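You operate a simulated robot arm through the tools that you are given. There is no shell and no other tool.

Carry out the task below with a simulated robot arm. There is one attempt and no reset: what you move stays moved.

Task
Dry the beads in the warm cabinet at 80 degrees till DONE, then vent it to SAFE.
Fine: air slide to FRESH and fan on before the heat; heat off before VENT; fan off at the end, the door stays latched.

The check looks at the end state, three seconds after you hand in, the way a careful person would. Anything else that was tipped, shoved, dropped, spilled or broken makes it a failure.

Robot
A 7-joint arm with a two-finger gripper, fixed in place. Base frame: the origin is on the floor under the middle of its stand, x ahead of it, y to its left, z up. Readings come in cm, degrees, newtons and seconds.
It reaches about 83.8 cm from its shoulder. Its first joint turns from -66.0 to 66.0 degrees. Payload 2.45 kg.
The TCP is the grasp point between the finger pads, 2.6 cm short of the fingertips. In the tool frame z runs along the fingers and y along their closing line. The gripper opens to 9.6 cm; its body begins 6.9 cm behind the TCP.
Orientation is that of the tool frame in the base frame, as [roll, pitch, yaw] about the fixed x, y, z axes, in that order (R = Rz(yaw) Ry(pitch) Rx(roll)). With the fingers straight down and closing along the base's y, the tool's x points along the base's -x, its y along +y and its z along -z.

Tools
- The arm moves only by the tool nudge_tool. Its argument "increments" is a list of rows, each a list of 3 entries, a list of its own where there are three numbers: the gripper command, from -1 (fully open) to 1 (shut), values between in proportion, then the shift along the base's x, y, z in units of 250 mm (1.0 is 250 mm), then the turn, a rotation vector about the base's x, y, z in units of 60 degrees (1.0 is 60 degrees). In form: [[jaw, [tx, ty, tz], [wx, wy, wz]], ...]. A call has 1 to 20 rows; each row is the pose to reach, as a shift and turn from the pose commanded when the call began. A call with a number of a shift or a turn outside -1 to 1 is refused whole. Each row takes 0.2 s and may step no farther than 5 cm and 8.6 degrees from the row before; otherwise, or with a gripper value out of range, the whole call is refused. Where a pose cannot be reached the arm comes as near as it can. A force on the tool above 50 N (or 10 N above the force at the start of the call, whichever is more), or a blocked arm, ends the call early, and 0.2 s more pass. Each finger travels about 5 cm/s and halts on what it meets, pressing with about 22 N; the grip force reading is that of the motor and also rises with nothing between the fingers. The clock runs only during rows and for 0.2 s after the last one: add rows that repeat a pose to give the fingers time. It gives the time, the measured TCP pose, the force on the tool (base axes), the opening and the grip force at its end, in the units of the frame above (readings bear some noise), with the torque about the TCP (base axes, N m) and any sound that the robot's microphone picked up.
- Cameras (640 x 400 px; columns grow to the right, rows downward): "scene" is fixed at [17.38, -40.27, 142.07]; the picture's right is [0.67, -0.74, 0.00], its down [-0.43, -0.39, -0.81] and it looks along [0.60, 0.55, -0.58] (base axes); focal length 348 px, centre (320, 200). "wrist" rides on the gripper at [8.2, 0.3, -9.8] in the tool frame; the picture's right is [-0.04, 1.00, 0.00], its down [-0.73, -0.03, -0.68] and it looks along [-0.68, -0.03, 0.73] (tool axes); focal length 256 px, centre (320, 200). There is no depth. A picture from a camera that has moved, and an enlarged one, comes with that camera's place and axes in the base frame and with its lens.
- get_image(camera): a new picture of that camera. No time passes.
- close_up(camera, box): a new picture of the part [left, top, right, bottom] of that camera's present view, enlarged. No time passes.
- sign_off(): hands the job in; it is judged then, once.

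Places have to be worked out from the pictures, the camera data and where the tool is seen. Open the gripper and draw the arm clear of the work before you hand the job in, unless the task says otherwise.

The tools are called after "Call:" by a JSON object that holds its "fn" and its "kwargs". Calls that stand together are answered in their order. nudge_tool: Moves the arm, as the interface text tells. Its arguments: {"type":"object","properties":{"increments":{"type":"array","items":{"type":"array"}}},"required":["increments"]} The other tools are called the same way: get_image (camera) takes a picture; close_up (camera, box) takes an enlarged picture of a part of a camera's view; sign_off () hands the job in.

At the start:

```text
time_s: 0.0
eef_pos: [33.78, -10.05, 121.05]
tool_rot: [180.0, 0.0, -179.9]
contact_force: [-0.5, -0.6, 0.9]
moment: [0.01, 0.0, 0.0]
finger_gap: 9.59
gripper_force: 0.1
```

scene: 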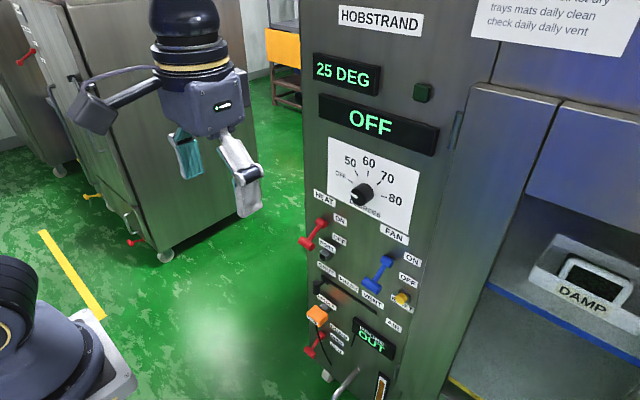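
wrist: 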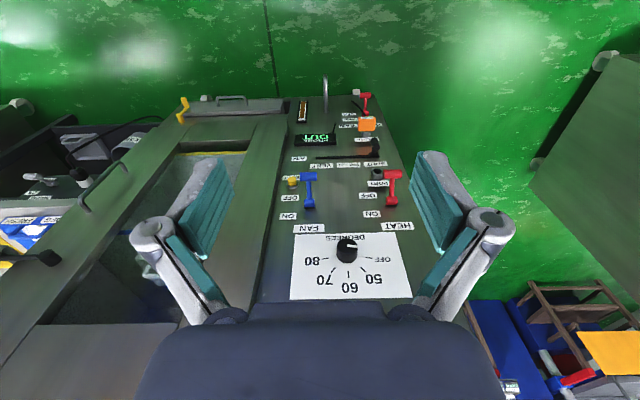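

I'll start by studying the cabinet panel in close-ups before moving anything.

Call:
{"fn": "close_up", "kwargs": {"camera": "scene", "box": [280, 180, 440, 280]}}

Call:
{"fn": "close_up", "kwargs": {"camera": "scene", "box": [280, 270, 480, 400]}}

Call:
{"fn": "close_up", "kwargs": {"camera": "scene", "box": [300, 0, 640, 200]}}

Call:
{"fn": "close_up", "kwargs": {"camera": "wrist", "box": [240, 70, 440, 310]}}

Call:
{"fn": "close_up", "kwargs": {"camera": "scene", "box": [440, 200, 640, 400]}}

```text
4.00 times, centred on (360, 230) of scene
camera zoom: at [17.38, -40.27, 142.07], right [0.67, -0.74, 0.0], down [-0.43, -0.39, -0.81], along [0.6, 0.55, -0.58], focal length 1393 px, centre (160, 80)
```

zoom: 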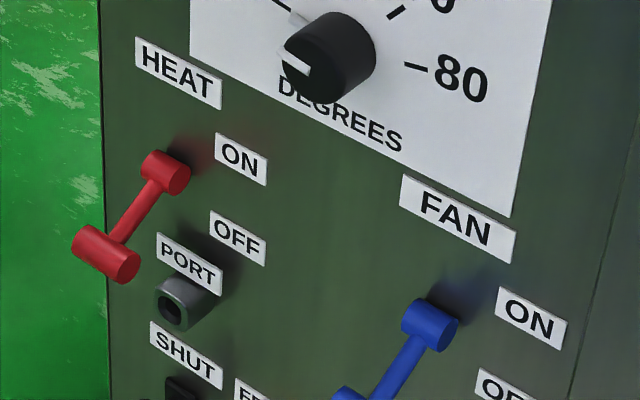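

```text
3.08 times, centred on (380, 335) of scene
camera zoom: at [17.38, -40.27, 142.07], right [0.67, -0.74, 0.0], down [-0.43, -0.39, -0.81], along [0.6, 0.55, -0.58], focal length 1072 px, centre (135, -215)
```

zoom: 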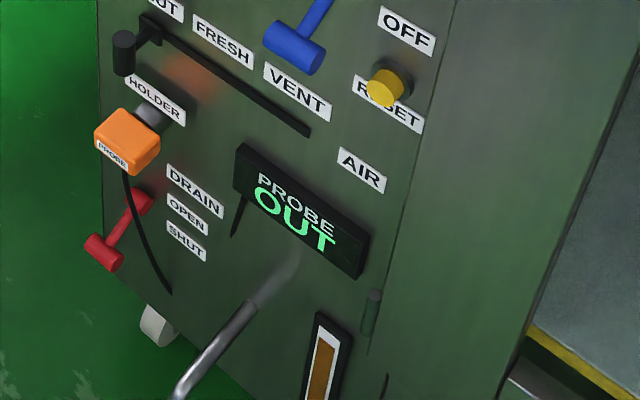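

```text
1.88 times, centred on (470, 100) of scene
camera zoom: at [17.38, -40.27, 142.07], right [0.67, -0.74, 0.0], down [-0.43, -0.39, -0.81], along [0.6, 0.55, -0.58], focal length 656 px, centre (38, 388)
```

zoom: 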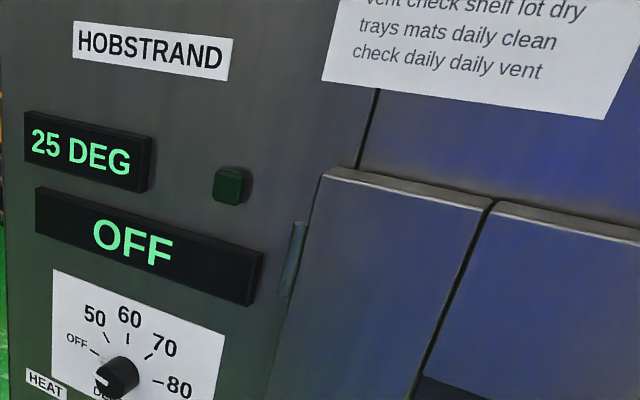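

```text
1.67 times, centred on (340, 190) of wrist
camera zoom: at [25.7, -9.71, 131.01], right [0.04, 1.0, 0.0], down [0.73, -0.03, 0.68], along [0.68, -0.03, -0.73], focal length 427 px, centre (287, 217)
```

zoom: 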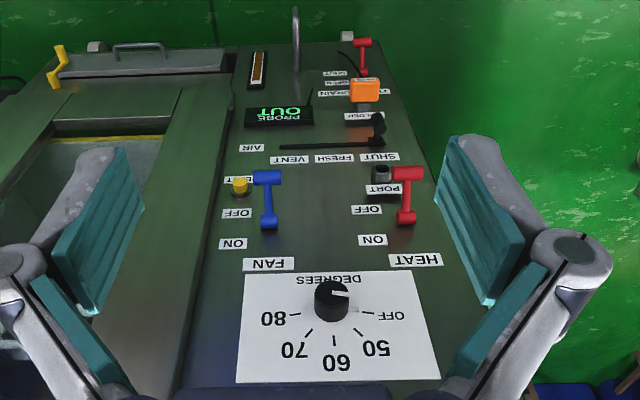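

```text
2.00 times, centred on (540, 300) of scene
camera zoom: at [17.38, -40.27, 142.07], right [0.67, -0.74, 0.0], down [-0.43, -0.39, -0.81], along [0.6, 0.55, -0.58], focal length 697 px, centre (-120, 0)
```

zoom: 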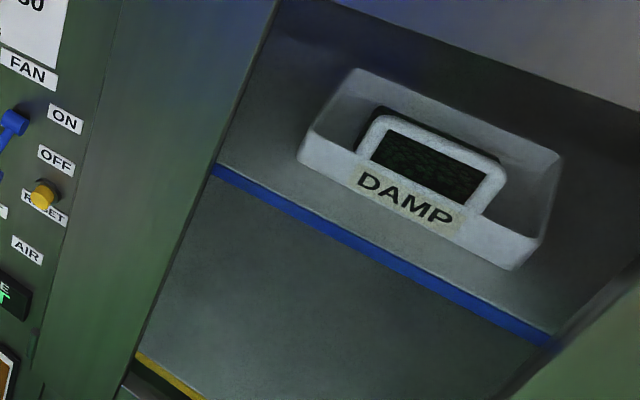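

The panel looks like a vertical plane at about x = 69, facing the robot. I triangulate the heat T-bar near (62, 5.5, 83), the fan T-bar near (62.5, -14, 83), the slide knob near (64, 4, 67) and the dial near (67.5, -6, 100.6). I'll zoom in on the mechanisms before acting.

Call:
{"fn": "close_up", "kwargs": {"camera": "scene", "box": [300, 250, 380, 300]}}

Call:
{"fn": "close_up", "kwargs": {"camera": "scene", "box": [300, 280, 400, 345]}}

Call:
{"fn": "close_up", "kwargs": {"camera": "scene", "box": [330, 140, 430, 220]}}

Call:
{"fn": "close_up", "kwargs": {"camera": "wrist", "box": [280, 85, 410, 170]}}

Call:
{"fn": "close_up", "kwargs": {"camera": "wrist", "box": [270, 160, 420, 310]}}

Call:
{"fn": "close_up", "kwargs": {"camera": "wrist", "box": [0, 80, 280, 300]}}

```text
8.00 times, centred on (340, 275) of scene
camera zoom: at [17.38, -40.27, 142.07], right [0.67, -0.74, 0.0], down [-0.43, -0.39, -0.81], along [0.6, 0.55, -0.58], focal length 2787 px, centre (160, -400)
```

zoom: 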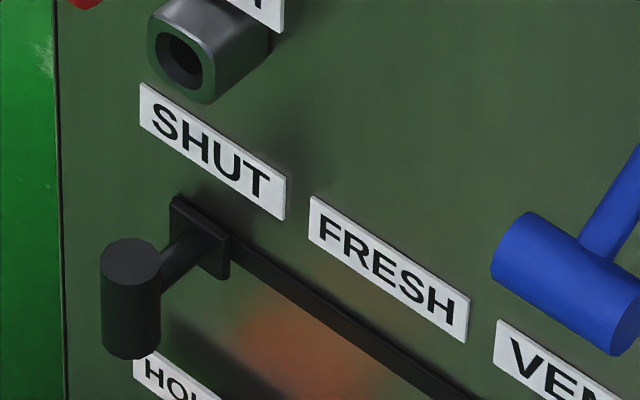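

```text
6.15 times, centred on (350, 312) of scene
camera zoom: at [17.38, -40.27, 142.07], right [0.67, -0.74, 0.0], down [-0.43, -0.39, -0.81], along [0.6, 0.55, -0.58], focal length 2144 px, centre (135, -492)
```

zoom: 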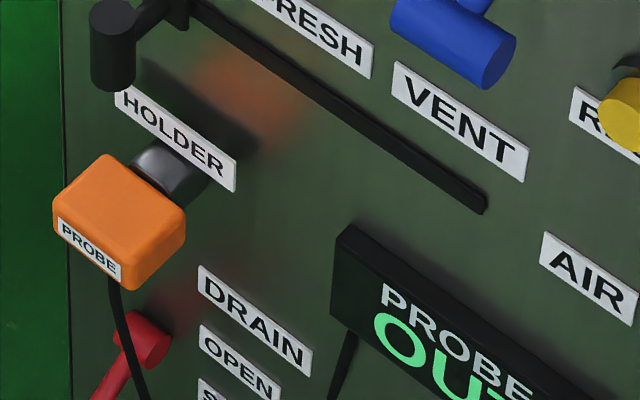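

```text
5.00 times, centred on (380, 180) of scene
camera zoom: at [17.38, -40.27, 142.07], right [0.67, -0.74, 0.0], down [-0.43, -0.39, -0.81], along [0.6, 0.55, -0.58], focal length 1742 px, centre (20, 300)
```

zoom: 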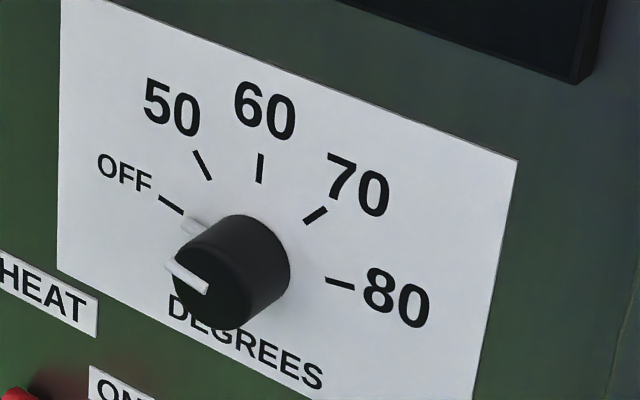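

```text
4.71 times, centred on (345, 128) of wrist
camera zoom: at [25.7, -9.71, 131.01], right [0.04, 1.0, 0.0], down [0.73, -0.03, 0.68], along [0.68, -0.03, -0.73], focal length 1205 px, centre (202, 541)
```

zoom: 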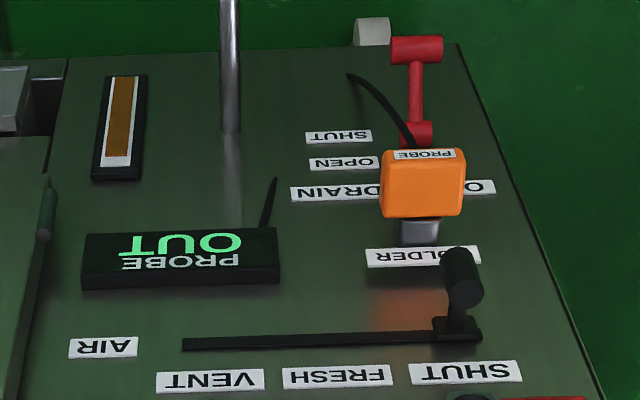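

```text
2.67 times, centred on (345, 235) of wrist
camera zoom: at [25.7, -9.71, 131.01], right [0.04, 1.0, 0.0], down [0.73, -0.03, 0.68], along [0.68, -0.03, -0.73], focal length 683 px, centre (253, 107)
```

zoom: 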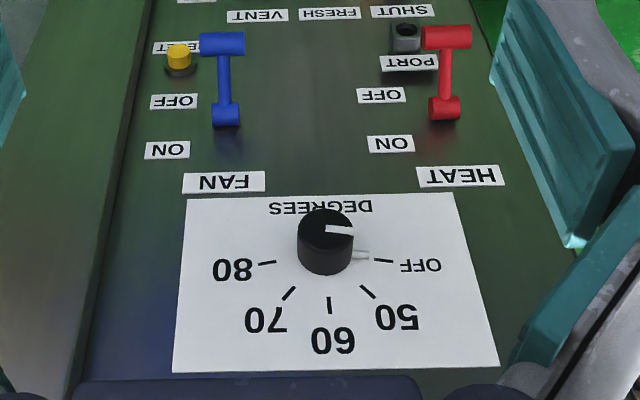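

```text
1.82 times, centred on (140, 190) of wrist
camera zoom: at [25.7, -9.71, 131.01], right [0.04, 1.0, 0.0], down [0.73, -0.03, 0.68], along [0.68, -0.03, -0.73], focal length 465 px, centre (647, 218)
```

zoom: 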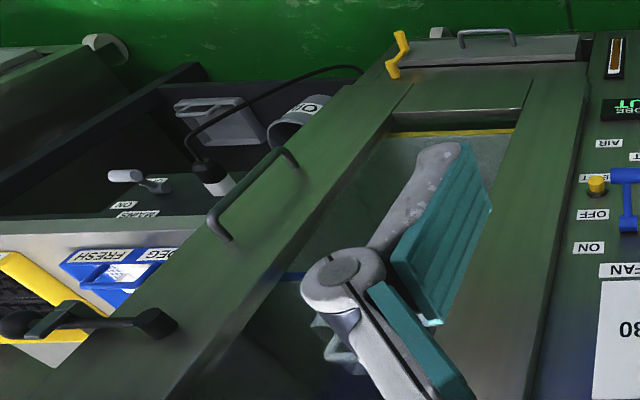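

The scene view shows no right-hand side, but the wrist view shows a MAINS switch and other things on the bench to the right. I'll turn the gripper about the vertical in place, well clear of everything, to see that area.

Call:
{"fn": "nudge_tool", "kwargs": {"increments": [[-1, [0, 0, 0], [0, 0, -0.14]], [-1, [0, 0, 0], [0, 0, -0.28]], [-1, [0, 0, 0], [0, 0, -0.42]], [-1, [0, 0, 0], [0, 0, -0.56]], [-1, [0, 0, 0], [0, 0, -0.7]]]}}

Call:
{"fn": "get_image", "kwargs": {"camera": "wrist"}}

Call:
{"fn": "get_image", "kwargs": {"camera": "scene"}}

```text
time_s: 1.2
eef_pos: [33.88, -9.92, 121.08]
tool_rot: [180.0, 0.0, 137.8]
contact_force: [-0.8, -0.2, 0.2]
moment: [0.0, -0.04, -0.03]
finger_gap: 9.62
gripper_force: 0.1
```

```text
taken
camera wrist: at [28.08, -4.22, 131.02], right [0.7, 0.71, 0.0], down [0.52, -0.51, 0.68], along [0.48, -0.48, -0.73], focal length 256 px, centre (320, 200)
```

wrist: 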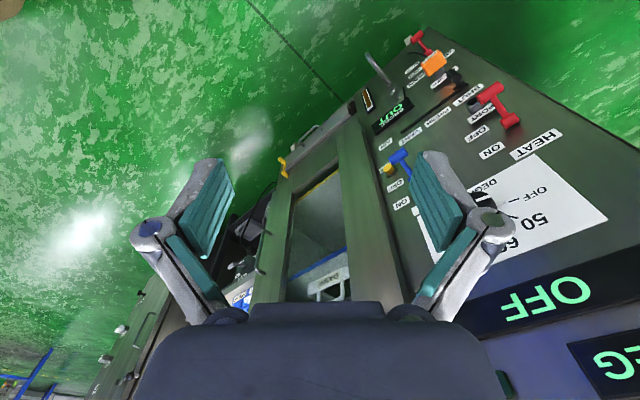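

```text
taken
```

scene: 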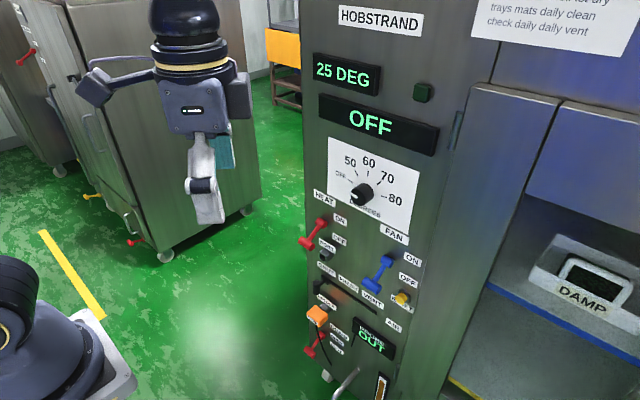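

The door window shows the DAMP tray, and the bench equipment sits behind the left finger. I'll zoom in on both.

Call:
{"fn": "close_up", "kwargs": {"camera": "wrist", "box": [210, 170, 360, 310]}}

Call:
{"fn": "close_up", "kwargs": {"camera": "wrist", "box": [60, 250, 200, 400]}}

```text
2.86 times, centred on (285, 240) of wrist
camera zoom: at [28.08, -4.22, 131.02], right [0.7, 0.71, 0.0], down [0.52, -0.51, 0.68], along [0.48, -0.48, -0.73], focal length 731 px, centre (420, 86)
```

zoom: 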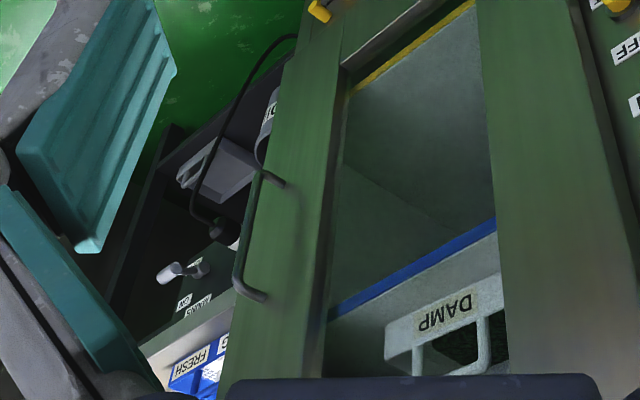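

```text
2.67 times, centred on (130, 325) of wrist
camera zoom: at [28.08, -4.22, 131.02], right [0.7, 0.71, 0.0], down [0.52, -0.51, 0.68], along [0.48, -0.48, -0.73], focal length 683 px, centre (827, -133)
```

zoom: 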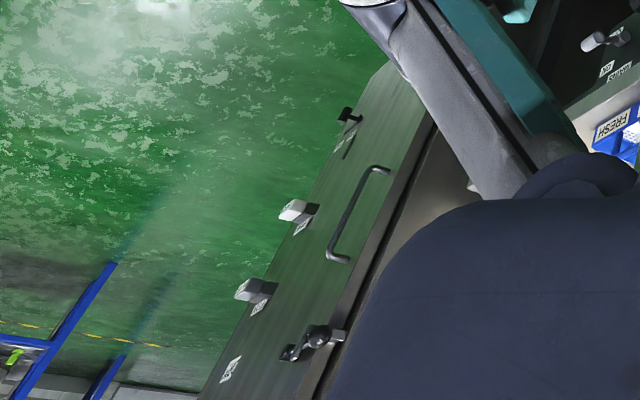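

The bench items belong to a separate unit, so I'm leaving them alone. I'll undo the yaw and start moving to a fingers-forward working pose in front of the panel, staying short of it.

Call:
{"fn": "nudge_tool", "kwargs": {"increments": [[-1, [0.08, 0.08, -0.1], [0, 0, 0.14]], [-1, [0.16, 0.16, -0.2], [0, 0, 0.28]], [-1, [0.24, 0.24, -0.3], [0, 0, 0.42]], [-1, [0.32, 0.32, -0.4], [0, 0, 0.56]], [-1, [0.4, 0.4, -0.5], [0, 0, 0.7]], [-1, [0.4, 0.4, -0.5], [0, -0.14, 0.7]]]}}

```text
time_s: 2.6
eef_pos: [43.86, 0.2, 108.65]
tool_rot: [177.0, 7.7, -180.0]
contact_force: [0.3, -0.4, 0.5]
moment: [0.0, -0.02, -0.02]
finger_gap: 9.63
gripper_force: 0.1
```

A small roll of about 3° crept in from combining the rotations. I'll correct that first, then pitch the fingers forward in separate calls.

Call:
{"fn": "nudge_tool", "kwargs": {"increments": [[-1, [0, 0, -0.04], [-0.05, 0, 0]]]}}

Call:
{"fn": "nudge_tool", "kwargs": {"increments": [[-1, [0.0, 0, -0.06], [0, -0.14, 0]], [-1, [0.0, 0, -0.12], [0, -0.28, 0]], [-1, [0.0, 0, -0.18], [0, -0.42, 0]], [-1, [0, 0, -0.24], [0, -0.56, 0]], [-1, [0, 0, -0.3], [0, -0.7, 0]]]}}

```text
time_s: 3.0
eef_pos: [43.88, 0.1, 107.63]
tool_rot: [-180.0, 7.8, -179.7]
contact_force: [0.3, 0.6, -0.7]
moment: [0.02, -0.01, -0.02]
finger_gap: 9.59
gripper_force: 0.0
```

```text
time_s: 4.2
eef_pos: [50.69, 0.41, 100.98]
tool_rot: [-179.6, 49.6, -179.5]
contact_force: [0.0, 0.1, 0.2]
moment: [0.01, 0.0, -0.03]
finger_gap: 9.61
gripper_force: 0.0
out of reach, approached as far as the arm can: row 3, 4, 5
```

That pose was too close to the robot's own base, so the wrist is cramped. I'll move forward and lower while finishing the pitch, keeping the fingertips short of the T-bars at about x = 61.

Call:
{"fn": "nudge_tool", "kwargs": {"increments": [[-1, [0.1, 0, -0.05], [0, -0.1, 0]], [-1, [0.2, 0, -0.1], [0, -0.2, 0]], [-1, [0.3, 0, -0.15], [0, -0.3, 0]]]}}

Call:
{"fn": "get_image", "kwargs": {"camera": "scene"}}

```text
time_s: 5.0
eef_pos: [58.18, 0.17, 97.37]
tool_rot: [-179.3, 67.6, -179.3]
contact_force: [-0.8, 0.2, 0.2]
moment: [0.0, 0.0, -0.04]
finger_gap: 9.59
gripper_force: 0.0
```

```text
taken
```

scene: 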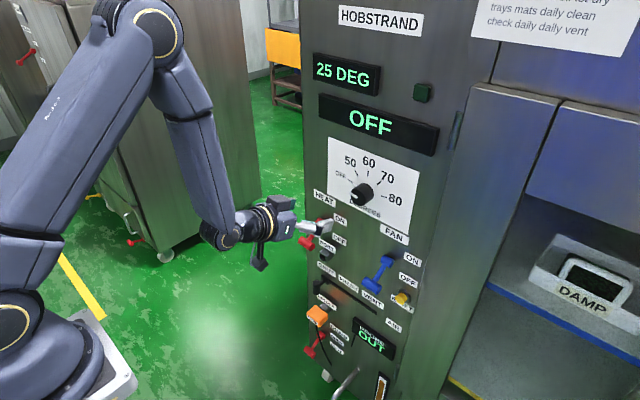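

The arm now holds at (58.2, 0.2, 97.4) with the fingers 22° below horizontal. Next I back off slightly and descend in front of the panel toward the air-slide handle, which I put at about (64.7, 4.7, 65.5), while leveling the fingers.

Call:
{"fn": "nudge_tool", "kwargs": {"increments": [[-1, [-0.1, 0.02, -0.05], [0, -0.04, 0]], [-1, [-0.12, 0.05, -0.2], [0, -0.12, 0]], [-1, [-0.12, 0.09, -0.36], [0, -0.22, 0]], [-1, [-0.12, 0.13, -0.52], [0, -0.32, 0]], [-1, [-0.12, 0.17, -0.68], [0, -0.373, 0]], [-1, [-0.12, 0.18, -0.84], [0, -0.373, 0]]]}}

Call:
{"fn": "get_image", "kwargs": {"camera": "scene"}}

Call:
{"fn": "get_image", "kwargs": {"camera": "wrist"}}

```text
time_s: 6.4
eef_pos: [55.15, 4.7, 76.56]
tool_rot: [-63.7, 89.7, -63.8]
contact_force: [0.8, 0.1, -0.6]
moment: [-0.03, 0.03, 0.02]
finger_gap: 9.61
gripper_force: 0.1
```

```text
taken
```

scene: 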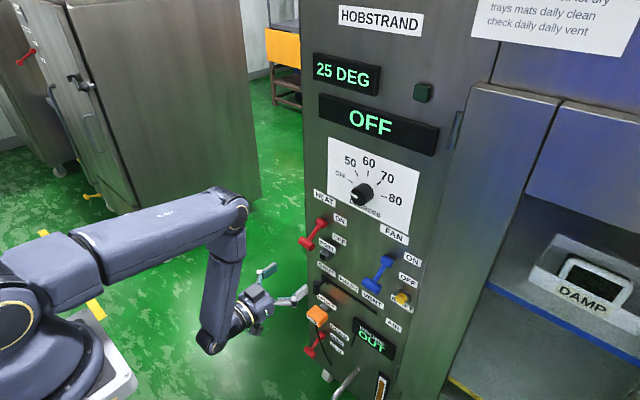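

```text
taken
camera wrist: at [45.3, 4.99, 68.46], right [0.0, 1.0, 0.03], down [-0.68, -0.03, 0.73], along [0.73, -0.02, 0.68], focal length 256 px, centre (320, 200)
```

wrist: 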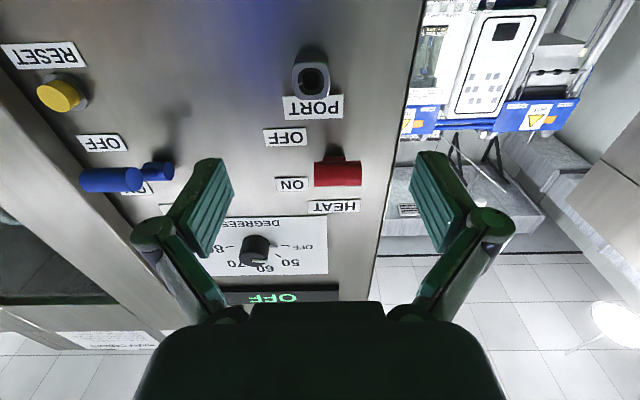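

I'm level at (55.2, 4.7, 76.6). The wrist view agrees with my panel estimates, with the port hole near (66.7, 4.2, 75.6). I'll descend to the slide handle height, still standing off, and look.

Call:
{"fn": "nudge_tool", "kwargs": {"increments": [[-1, [0, 0, -0.15], [0, 0, 0]], [-1, [0, 0, -0.3], [0, 0, 0]], [-1, [0, 0, -0.44], [0, 0, 0]]]}}

Call:
{"fn": "get_image", "kwargs": {"camera": "wrist"}}

Call:
{"fn": "close_up", "kwargs": {"camera": "scene", "box": [220, 240, 420, 365]}}

```text
time_s: 7.2
eef_pos: [55.44, 4.62, 66.22]
tool_rot: [-89.3, 89.7, -89.3]
contact_force: [0.4, 0.3, -0.5]
moment: [0.04, -0.01, 0.0]
finger_gap: 9.61
gripper_force: 0.1
out of reach, approached as far as the arm can: row 3
```

```text
taken
camera wrist: at [45.67, 4.95, 58.28], right [0.0, 1.0, 0.04], down [-0.68, -0.03, 0.73], along [0.73, -0.02, 0.68], focal length 256 px, centre (320, 200)
```

wrist: 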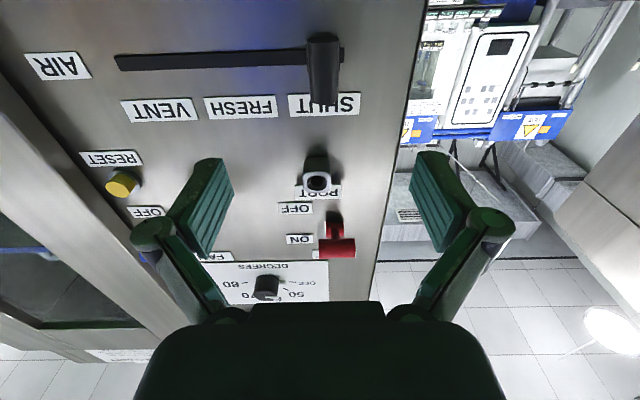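

```text
3.20 times, centred on (320, 302) of scene
camera zoom: at [17.38, -40.27, 142.07], right [0.67, -0.74, 0.0], down [-0.43, -0.39, -0.81], along [0.6, 0.55, -0.58], focal length 1115 px, centre (320, -128)
```

zoom: 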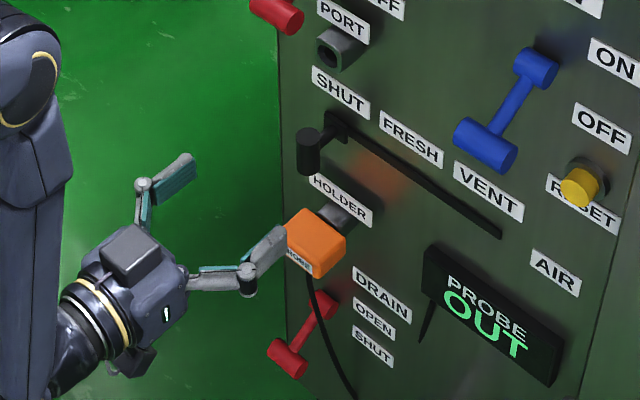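

The handle sits at about y = 5.0, z = 64.5, with the labels at FRESH y ≈ -2.8 and VENT y ≈ -10.6. I'll advance with open fingers straddling the handle, then check before closing.

Call:
{"fn": "nudge_tool", "kwargs": {"increments": [[-1, [0.1, 0.005, -0.02], [0, 0, 0]], [-1, [0.2, 0.01, -0.04], [0, 0, 0]], [-1, [0.28, 0.014, -0.05], [0, 0, 0]], [-1, [0.34, 0.014, -0.05], [0, 0, 0]]]}}

Call:
{"fn": "get_image", "kwargs": {"camera": "wrist"}}

Call:
{"fn": "close_up", "kwargs": {"camera": "scene", "box": [260, 240, 420, 340]}}

```text
time_s: 8.2
eef_pos: [63.02, 5.19, 65.81]
tool_rot: [-61.8, 89.8, -61.8]
contact_force: [-1.2, 0.9, 0.0]
moment: [0.0, -0.03, 0.0]
finger_gap: 9.6
gripper_force: 0.0
out of reach, approached as far as the arm can: row 3, 4
```

```text
taken
camera wrist: at [53.41, 5.45, 57.69], right [0.0, 1.0, 0.04], down [-0.68, -0.03, 0.73], along [0.73, -0.03, 0.68], focal length 256 px, centre (320, 200)
```

wrist: 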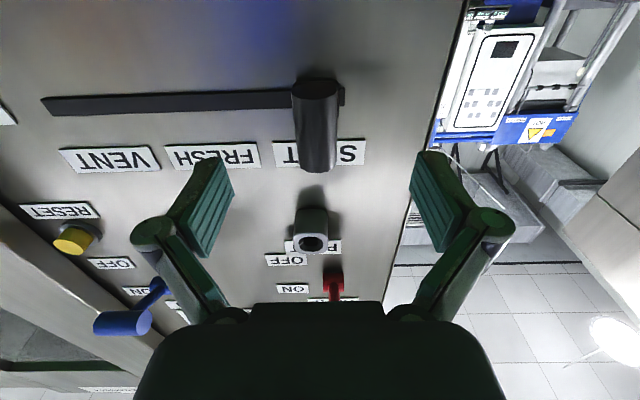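

```text
4.00 times, centred on (340, 290) of scene
camera zoom: at [17.38, -40.27, 142.07], right [0.67, -0.74, 0.0], down [-0.43, -0.39, -0.81], along [0.6, 0.55, -0.58], focal length 1393 px, centre (240, -160)
```

zoom: 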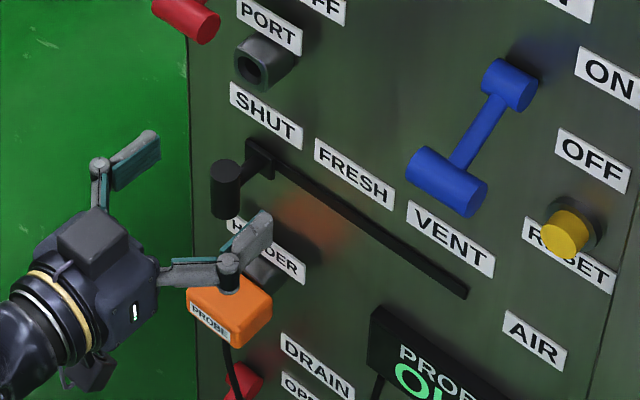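

The arm reached (63.0, 5.2, 65.8), with the wrist near a limit for level fingers this low, and the pads would catch only the top of the handle. I'll tilt the fingers about 18° downward for reach and shift to x = 64.5, z = 64.7.

Call:
{"fn": "nudge_tool", "kwargs": {"increments": [[-1, [0, 0, 0], [0, 0.12, 0]], [-1, [0, 0, 0], [0, 0.24, 0]], [-1, [0, 0, 0], [0, 0.3, 0]], [-1, [0.03, 0, -0.02], [0, 0.3, 0]], [-1, [0.06, 0, -0.045], [0, 0.3, 0]]]}}

Call:
{"fn": "get_image", "kwargs": {"camera": "wrist"}}

Call:
{"fn": "close_up", "kwargs": {"camera": "scene", "box": [260, 240, 420, 340]}}

```text
time_s: 9.4
eef_pos: [64.62, 5.06, 64.65]
tool_rot: [-179.1, 72.0, -179.1]
contact_force: [0.0, -1.2, -0.1]
moment: [-0.03, 0.01, 0.02]
finger_gap: 9.59
gripper_force: 0.0
```

```text
taken
camera wrist: at [52.79, 5.32, 60.0], right [0.01, 1.0, 0.03], down [-0.42, -0.03, 0.91], along [0.91, -0.02, 0.42], focal length 256 px, centre (320, 200)
```

wrist: 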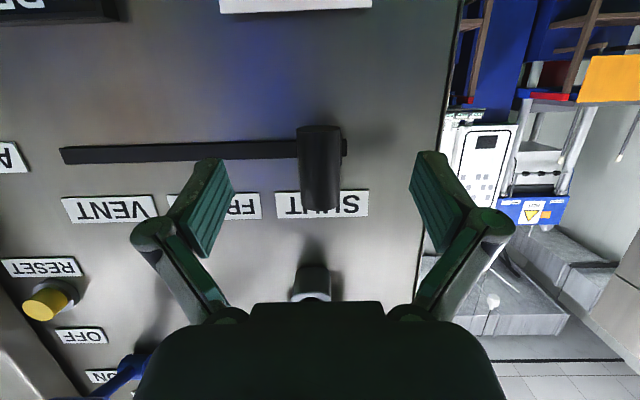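

```text
4.00 times, centred on (340, 290) of scene
camera zoom: at [17.38, -40.27, 142.07], right [0.67, -0.74, 0.0], down [-0.43, -0.39, -0.81], along [0.6, 0.55, -0.58], focal length 1393 px, centre (240, -160)
```

zoom: 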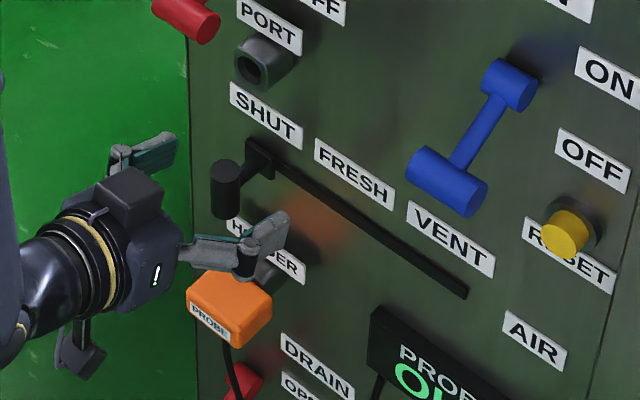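

The handle now lines up with the pads (z ≈ 62–66, TCP at 64.65). I'll close the fingers into a loose cage around it.

Call:
{"fn": "nudge_tool", "kwargs": {"increments": [[0.45, [0, 0, 0], [0, 0, 0]], [0.45, [0, 0, 0], [0, 0, 0]], [0.45, [0, 0, 0], [0, 0, 0]], [0.45, [0, 0, 0], [0, 0, 0]], [0.45, [0, 0, 0], [0, 0, 0]]]}}

Call:
{"fn": "get_image", "kwargs": {"camera": "wrist"}}

```text
time_s: 10.6
eef_pos: [64.66, 5.01, 64.68]
tool_rot: [-179.1, 71.9, -179.0]
contact_force: [-0.9, 0.1, 0.4]
moment: [0.03, 0.02, -0.01]
finger_gap: 2.65
gripper_force: 0.1
```

```text
taken
camera wrist: at [52.77, 5.33, 59.99], right [0.01, 1.0, 0.03], down [-0.42, -0.03, 0.91], along [0.91, -0.02, 0.42], focal length 256 px, centre (320, 200)
```

wrist: 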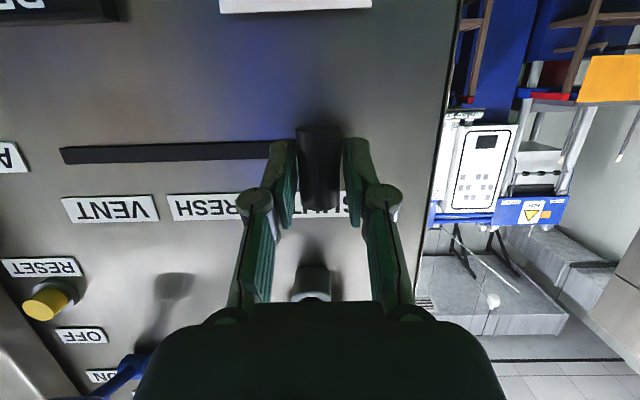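

The cage is good, with a 2.65 cm gap around the handle. The labels are spaced about 7.6 cm apart, so I slide 7.8 cm toward -y to FRESH, allowing for the slack.

Call:
{"fn": "nudge_tool", "kwargs": {"increments": [[0.45, [0, -0.06, 0], [0, 0, 0]], [0.45, [0, -0.14, 0], [0, 0, 0]], [0.45, [0, -0.22, 0], [0, 0, 0]], [0.45, [0, -0.28, 0], [0, 0, 0]], [0.45, [0, -0.313, 0], [0, 0, 0]], [0.45, [0, -0.313, 0], [0, 0, 0]]]}}

Call:
{"fn": "get_image", "kwargs": {"camera": "wrist"}}

Call:
{"fn": "get_image", "kwargs": {"camera": "scene"}}

```text
time_s: 12.0
eef_pos: [64.67, -2.81, 64.54]
tool_rot: [-178.9, 71.9, -179.2]
contact_force: [0.3, -0.3, -0.2]
moment: [0.01, -0.03, -0.01]
finger_gap: 2.65
gripper_force: 0.1
```

```text
taken
camera wrist: at [52.84, -2.52, 59.92], right [0.01, 1.0, 0.03], down [-0.42, -0.03, 0.91], along [0.91, -0.02, 0.42], focal length 256 px, centre (320, 200)
```

wrist: 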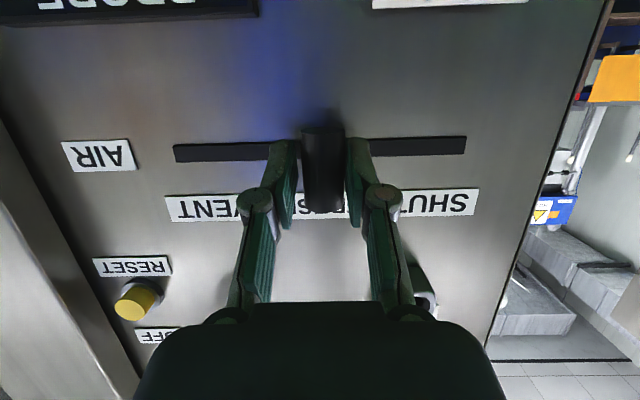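

```text
taken
```

scene: 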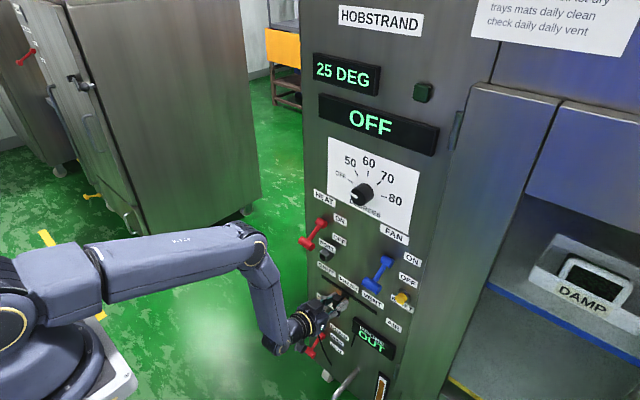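

The handle followed to FRESH with negligible force. I'll open and back straight out, then inspect.

Call:
{"fn": "nudge_tool", "kwargs": {"increments": [[-0.2, [0, 0, 0], [0, 0, 0]], [-0.2, [0, 0, 0], [0, 0, 0]], [-0.2, [-0.05, 0, 0.01], [0, 0, 0]], [-0.2, [-0.2, 0, 0.05], [0, 0, 0]], [-0.2, [-0.36, 0, 0.1], [0, 0, 0]]]}}

Call:
{"fn": "get_image", "kwargs": {"camera": "wrist"}}

Call:
{"fn": "close_up", "kwargs": {"camera": "scene", "box": [290, 230, 450, 380]}}

```text
time_s: 13.2
eef_pos: [55.81, -2.64, 67.07]
tool_rot: [-179.1, 72.1, -179.1]
contact_force: [0.3, 0.0, -0.2]
moment: [-0.02, -0.01, -0.01]
finger_gap: 5.75
gripper_force: 0.1
```

```text
taken
camera wrist: at [43.91, -2.34, 62.35], right [0.01, 1.0, 0.03], down [-0.42, -0.03, 0.91], along [0.91, -0.02, 0.42], focal length 256 px, centre (320, 200)
```

wrist: 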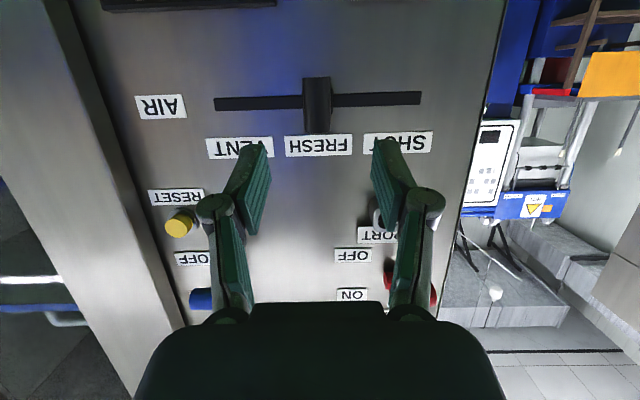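

```text
2.67 times, centred on (370, 305) of scene
camera zoom: at [17.38, -40.27, 142.07], right [0.67, -0.74, 0.0], down [-0.43, -0.39, -0.81], along [0.6, 0.55, -0.58], focal length 929 px, centre (187, -80)
```

zoom: 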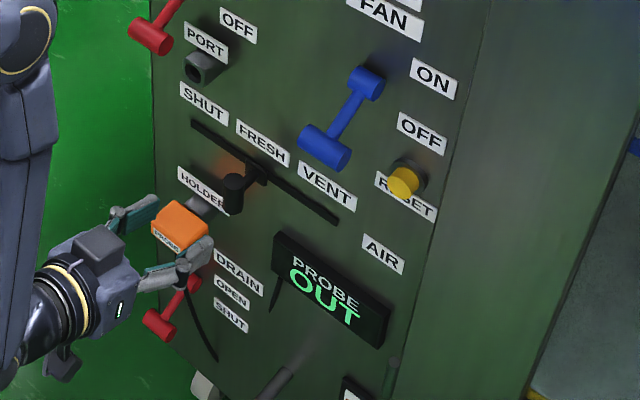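

The slide is squarely under FRESH. Next is the fan lever: I'll retract, close and level the fingers, and line up below the blue T-bar (about y = -14, z = 82.5) to look at it.

Call:
{"fn": "nudge_tool", "kwargs": {"increments": [[1, [-0.06, -0.08, 0.08], [0, -0.08, 0]], [1, [-0.1, -0.18, 0.18], [0, -0.16, 0]], [1, [-0.1, -0.28, 0.28], [0, -0.24, 0]], [1, [-0.1, -0.38, 0.38], [0, -0.3, 0]], [1, [-0.1, -0.454, 0.46], [0, -0.3, 0]], [1, [-0.1, -0.454, 0.46], [0, -0.3, 0]]]}}

Call:
{"fn": "get_image", "kwargs": {"camera": "wrist"}}

Call:
{"fn": "get_image", "kwargs": {"camera": "scene"}}

```text
time_s: 14.6
eef_pos: [53.43, -14.22, 78.71]
tool_rot: [-77.6, 89.7, -77.7]
contact_force: [0.8, -1.4, 0.1]
moment: [0.04, 0.01, 0.0]
finger_gap: 0.0
gripper_force: 22.0
```

```text
taken
camera wrist: at [43.55, -13.92, 70.59], right [0.0, 1.0, 0.04], down [-0.68, -0.03, 0.73], along [0.73, -0.02, 0.68], focal length 256 px, centre (320, 200)
```

wrist: 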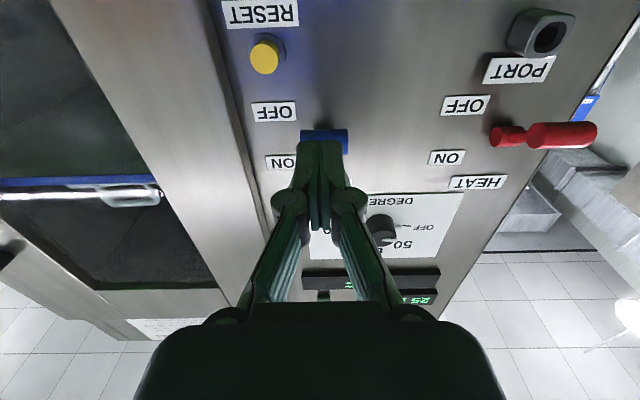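

```text
taken
```

scene: 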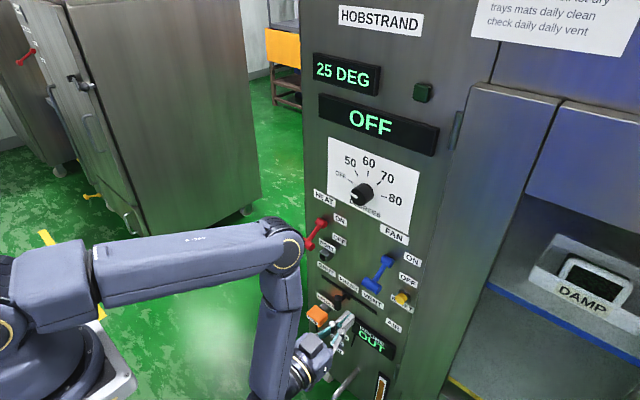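

The blue T-bar's underside is at about z = 81, directly above where the closed fingertips will pass. I advance under it at z ≈ 78, with the tips just past the bar.

Call:
{"fn": "nudge_tool", "kwargs": {"increments": [[1, [0.04, 0.01, -0.03], [0, 0, 0]], [1, [0.18, 0.012, -0.03], [0, 0, 0]], [1, [0.3, 0.012, -0.03], [0, 0, 0]], [1, [0.3, 0.012, -0.03], [0, 0, 0]]]}}

Call:
{"fn": "get_image", "kwargs": {"camera": "wrist"}}

Call:
{"fn": "close_up", "kwargs": {"camera": "scene", "box": [300, 220, 460, 340]}}

```text
time_s: 15.6
eef_pos: [60.83, -13.69, 77.9]
tool_rot: [-79.1, 89.6, -79.1]
contact_force: [0.0, -0.3, -0.7]
moment: [-0.02, 0.01, -0.02]
finger_gap: 0.0
gripper_force: 22.1
```

```text
taken
camera wrist: at [51.09, -13.37, 69.8], right [0.0, 1.0, 0.04], down [-0.68, -0.03, 0.73], along [0.73, -0.02, 0.68], focal length 256 px, centre (320, 200)
```

wrist: 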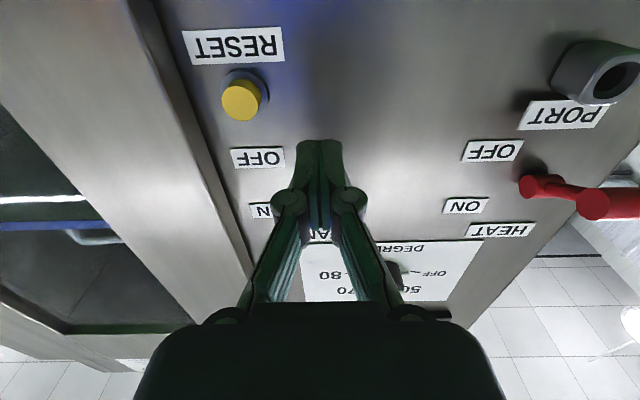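

```text
3.33 times, centred on (380, 280) of scene
camera zoom: at [17.38, -40.27, 142.07], right [0.67, -0.74, 0.0], down [-0.43, -0.39, -0.81], along [0.6, 0.55, -0.58], focal length 1161 px, centre (120, -67)
```

zoom: 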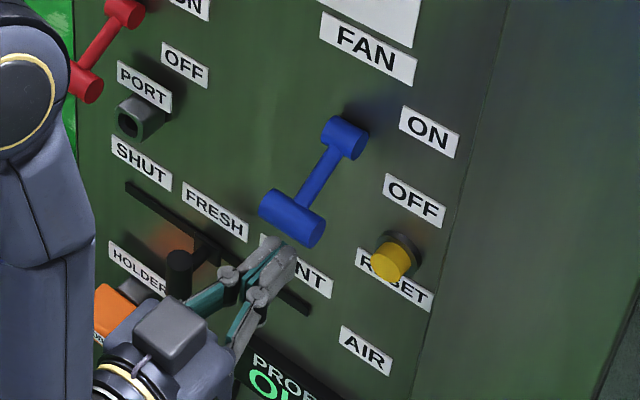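

The fingertips are under the blue T-bar with no contact. I push it upward in small steps toward ON, watching the force.

Call:
{"fn": "nudge_tool", "kwargs": {"increments": [[1, [0, 0, 0.06], [0, 0, 0]], [1, [0, 0, 0.12], [0, 0, 0]], [1, [0, 0, 0.18], [0, 0, 0]], [1, [0, 0, 0.24], [0, 0, 0]], [1, [0, 0, 0.3], [0, 0, 0]], [1, [0, 0, 0.34], [0, 0, 0]]]}}

Call:
{"fn": "close_up", "kwargs": {"camera": "scene", "box": [300, 180, 460, 300]}}

Call:
{"fn": "get_image", "kwargs": {"camera": "scene"}}

```text
time_s: 17.0
eef_pos: [60.61, -13.86, 86.16]
tool_rot: [-135.4, 89.7, -135.5]
contact_force: [3.1, -0.1, -9.2]
moment: [-0.01, 0.29, 0.0]
finger_gap: 0.62
gripper_force: 28.8
```

```text
3.33 times, centred on (380, 240) of scene
camera zoom: at [17.41, -40.27, 142.07], right [0.67, -0.74, 0.0], down [-0.43, -0.39, -0.81], along [0.6, 0.55, -0.58], focal length 1161 px, centre (120, 67)
```

zoom: 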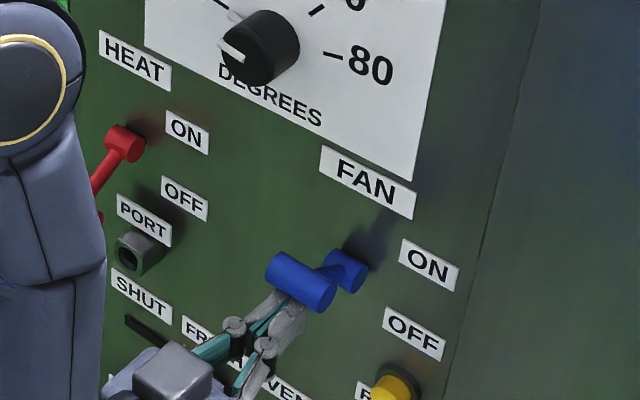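

```text
taken
```

scene: 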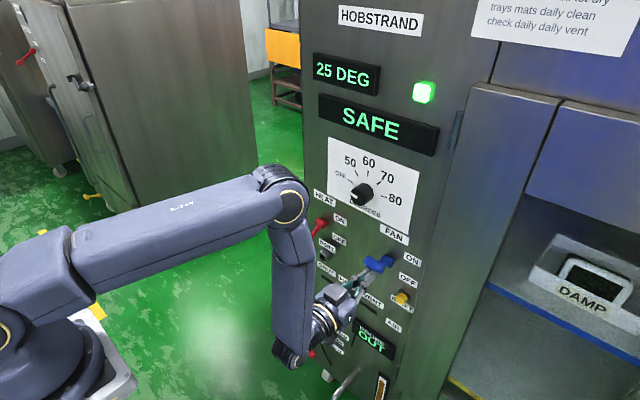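

The display changed to SAFE and the green lamp lit, so the fan counts as on. The T-bar sits near z = 89. I'll nudge up slightly more to find the ON stop.

Call:
{"fn": "nudge_tool", "kwargs": {"increments": [[1, [0, 0, 0.012], [0, 0, 0]], [1, [0, 0, 0.024], [0, 0, 0]]]}}

Call:
{"fn": "close_up", "kwargs": {"camera": "scene", "box": [300, 180, 460, 300]}}

Call:
{"fn": "get_image", "kwargs": {"camera": "wrist"}}

```text
time_s: 17.6
eef_pos: [60.4, -13.84, 86.36]
tool_rot: [-169.3, 88.9, -169.5]
contact_force: [4.1, -0.9, -36.3]
moment: [0.04, 0.97, -0.06]
finger_gap: 0.61
gripper_force: 28.9
```

```text
3.33 times, centred on (380, 240) of scene
camera zoom: at [17.46, -40.29, 142.06], right [0.67, -0.74, 0.0], down [-0.43, -0.39, -0.81], along [0.6, 0.55, -0.59], focal length 1161 px, centre (120, 67)
```

zoom: 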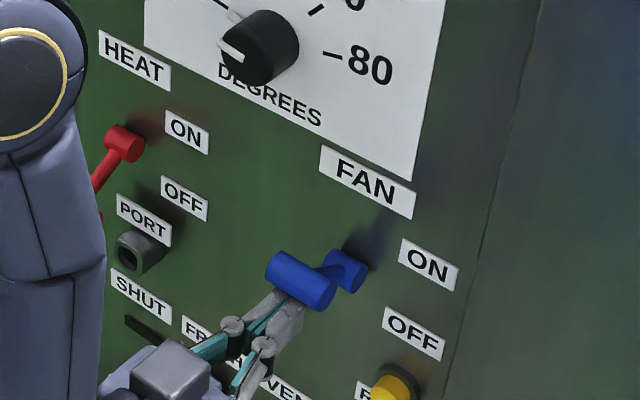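

```text
taken
camera wrist: at [50.5, -13.44, 78.42], right [0.0, 1.0, 0.04], down [-0.67, -0.03, 0.75], along [0.75, -0.03, 0.66], focal length 256 px, centre (320, 200)
```

wrist: 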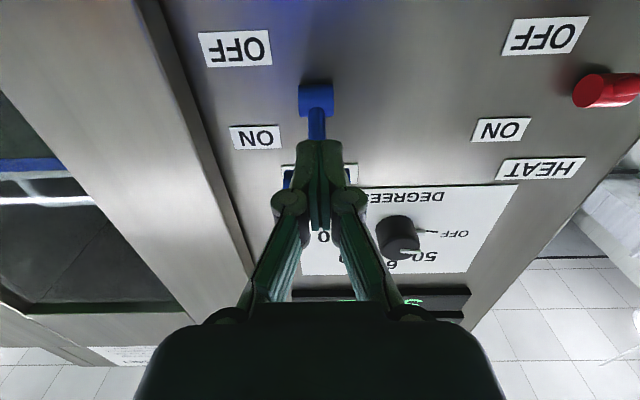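

Force jumped to 36 N with no further motion, so the lever is at its ON stop. The fingers spread 0.6 cm, so the lever rod may be wedged between them. I'll open slightly to free it, drop down, then back out.

Call:
{"fn": "nudge_tool", "kwargs": {"increments": [[0.6, [0, 0, -0.02], [0, 0, 0]], [0.6, [0, 0, -0.03], [0, 0, 0]], [0.6, [0, 0, -0.1], [0, 0, 0]], [0.6, [-0.02, 0, -0.16], [0, 0, 0]], [0.6, [-0.16, 0, -0.16], [0, 0, 0]], [0.6, [-0.3, 0, -0.16], [0, 0, 0]]]}}

Call:
{"fn": "get_image", "kwargs": {"camera": "scene"}}

Call:
{"fn": "get_image", "kwargs": {"camera": "wrist"}}

```text
time_s: 19.0
eef_pos: [53.13, -13.81, 82.69]
tool_rot: [-66.9, 89.7, -67.0]
contact_force: [-0.5, 0.5, -1.1]
moment: [0.01, 0.02, -0.01]
finger_gap: 1.93
gripper_force: 0.1
```

```text
taken
```

scene: 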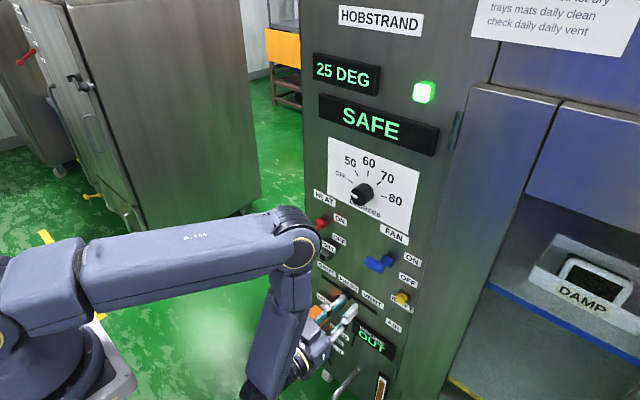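

```text
taken
camera wrist: at [43.42, -13.55, 74.58], right [0.0, 1.0, 0.04], down [-0.68, -0.03, 0.73], along [0.73, -0.02, 0.68], focal length 256 px, centre (320, 200)
```

wrist: 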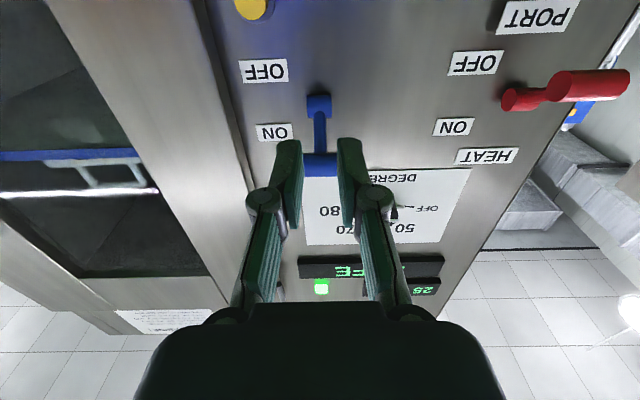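

The fan lever stays at ON and the display reads SAFE. Now I'll go up in front of the dial with the jaws open, standing off, to measure its centre.

Call:
{"fn": "nudge_tool", "kwargs": {"increments": [[0.2, [0.02, 0.06, 0.12], [0, 0, 0]], [-0.2, [0.04, 0.12, 0.26], [0, 0, 0]], [-0.5, [0.06, 0.2, 0.4], [0, 0, 0]], [-0.5, [0.08, 0.27, 0.54], [0, 0, 0]], [-0.5, [0.1, 0.31, 0.68], [0, 0, 0]]]}}

Call:
{"fn": "get_image", "kwargs": {"camera": "wrist"}}

Call:
{"fn": "get_image", "kwargs": {"camera": "scene"}}

```text
time_s: 20.2
eef_pos: [55.35, -5.96, 99.82]
tool_rot: [-89.1, 89.6, -89.1]
contact_force: [-1.3, -0.3, 0.1]
moment: [-0.01, 0.0, 0.01]
finger_gap: 7.21
gripper_force: 0.1
```

```text
taken
camera wrist: at [45.64, -5.67, 91.72], right [0.0, 1.0, 0.04], down [-0.68, -0.03, 0.73], along [0.73, -0.02, 0.68], focal length 256 px, centre (320, 200)
```

wrist: 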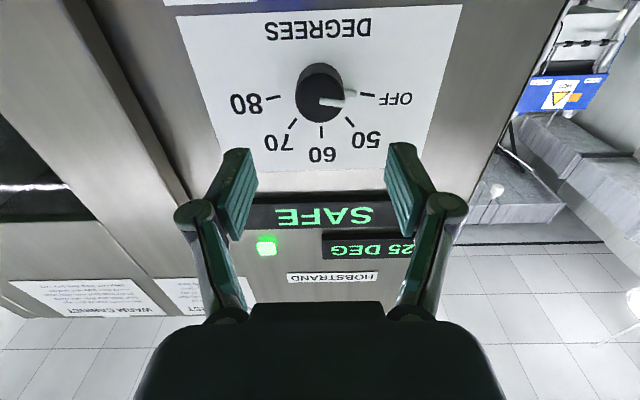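

```text
taken
```

scene: 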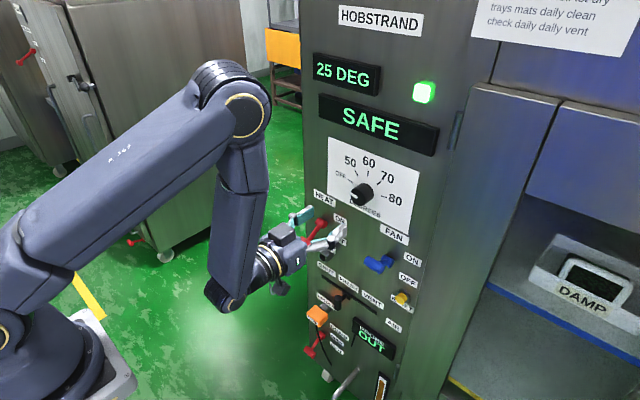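

Notes on the cabinet are now visible, upside down. I'll read them and zoom in on the dial.

Call:
{"fn": "close_up", "kwargs": {"camera": "wrist", "box": [10, 270, 170, 325]}}

Call:
{"fn": "close_up", "kwargs": {"camera": "wrist", "box": [150, 265, 270, 325]}}

Call:
{"fn": "close_up", "kwargs": {"camera": "wrist", "box": [220, 40, 440, 180]}}

```text
4.00 times, centred on (90, 298) of wrist
camera zoom: at [45.64, -5.67, 91.72], right [0.0, 1.0, 0.04], down [-0.68, -0.03, 0.73], along [0.73, -0.02, 0.68], focal length 1024 px, centre (1240, -190)
```

zoom: 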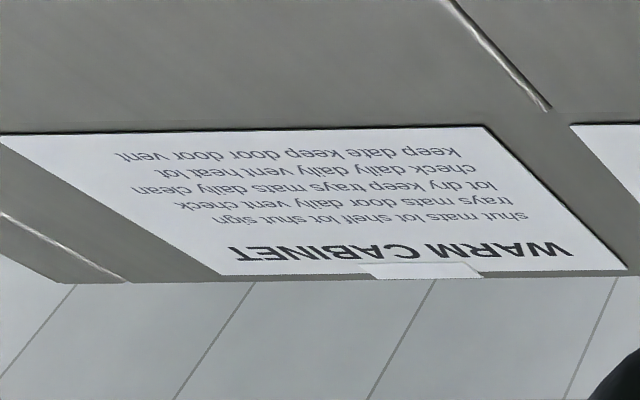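

```text
5.33 times, centred on (210, 295) of wrist
camera zoom: at [45.64, -5.67, 91.72], right [0.0, 1.0, 0.04], down [-0.68, -0.03, 0.73], along [0.73, -0.02, 0.68], focal length 1365 px, centre (907, -307)
```

zoom: 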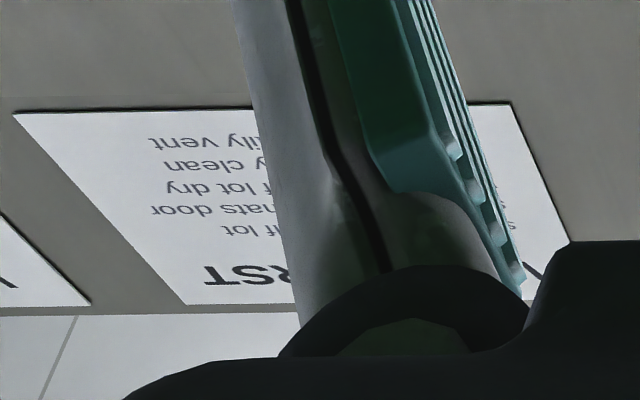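

```text
2.86 times, centred on (330, 110) of wrist
camera zoom: at [45.64, -5.67, 91.72], right [0.0, 1.0, 0.04], down [-0.68, -0.03, 0.73], along [0.73, -0.02, 0.68], focal length 731 px, centre (291, 457)
```

zoom: 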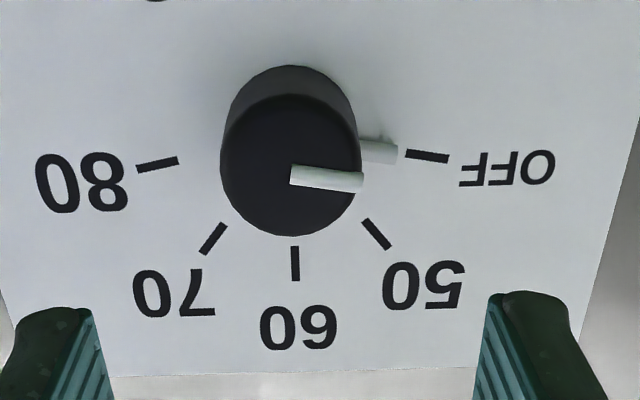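

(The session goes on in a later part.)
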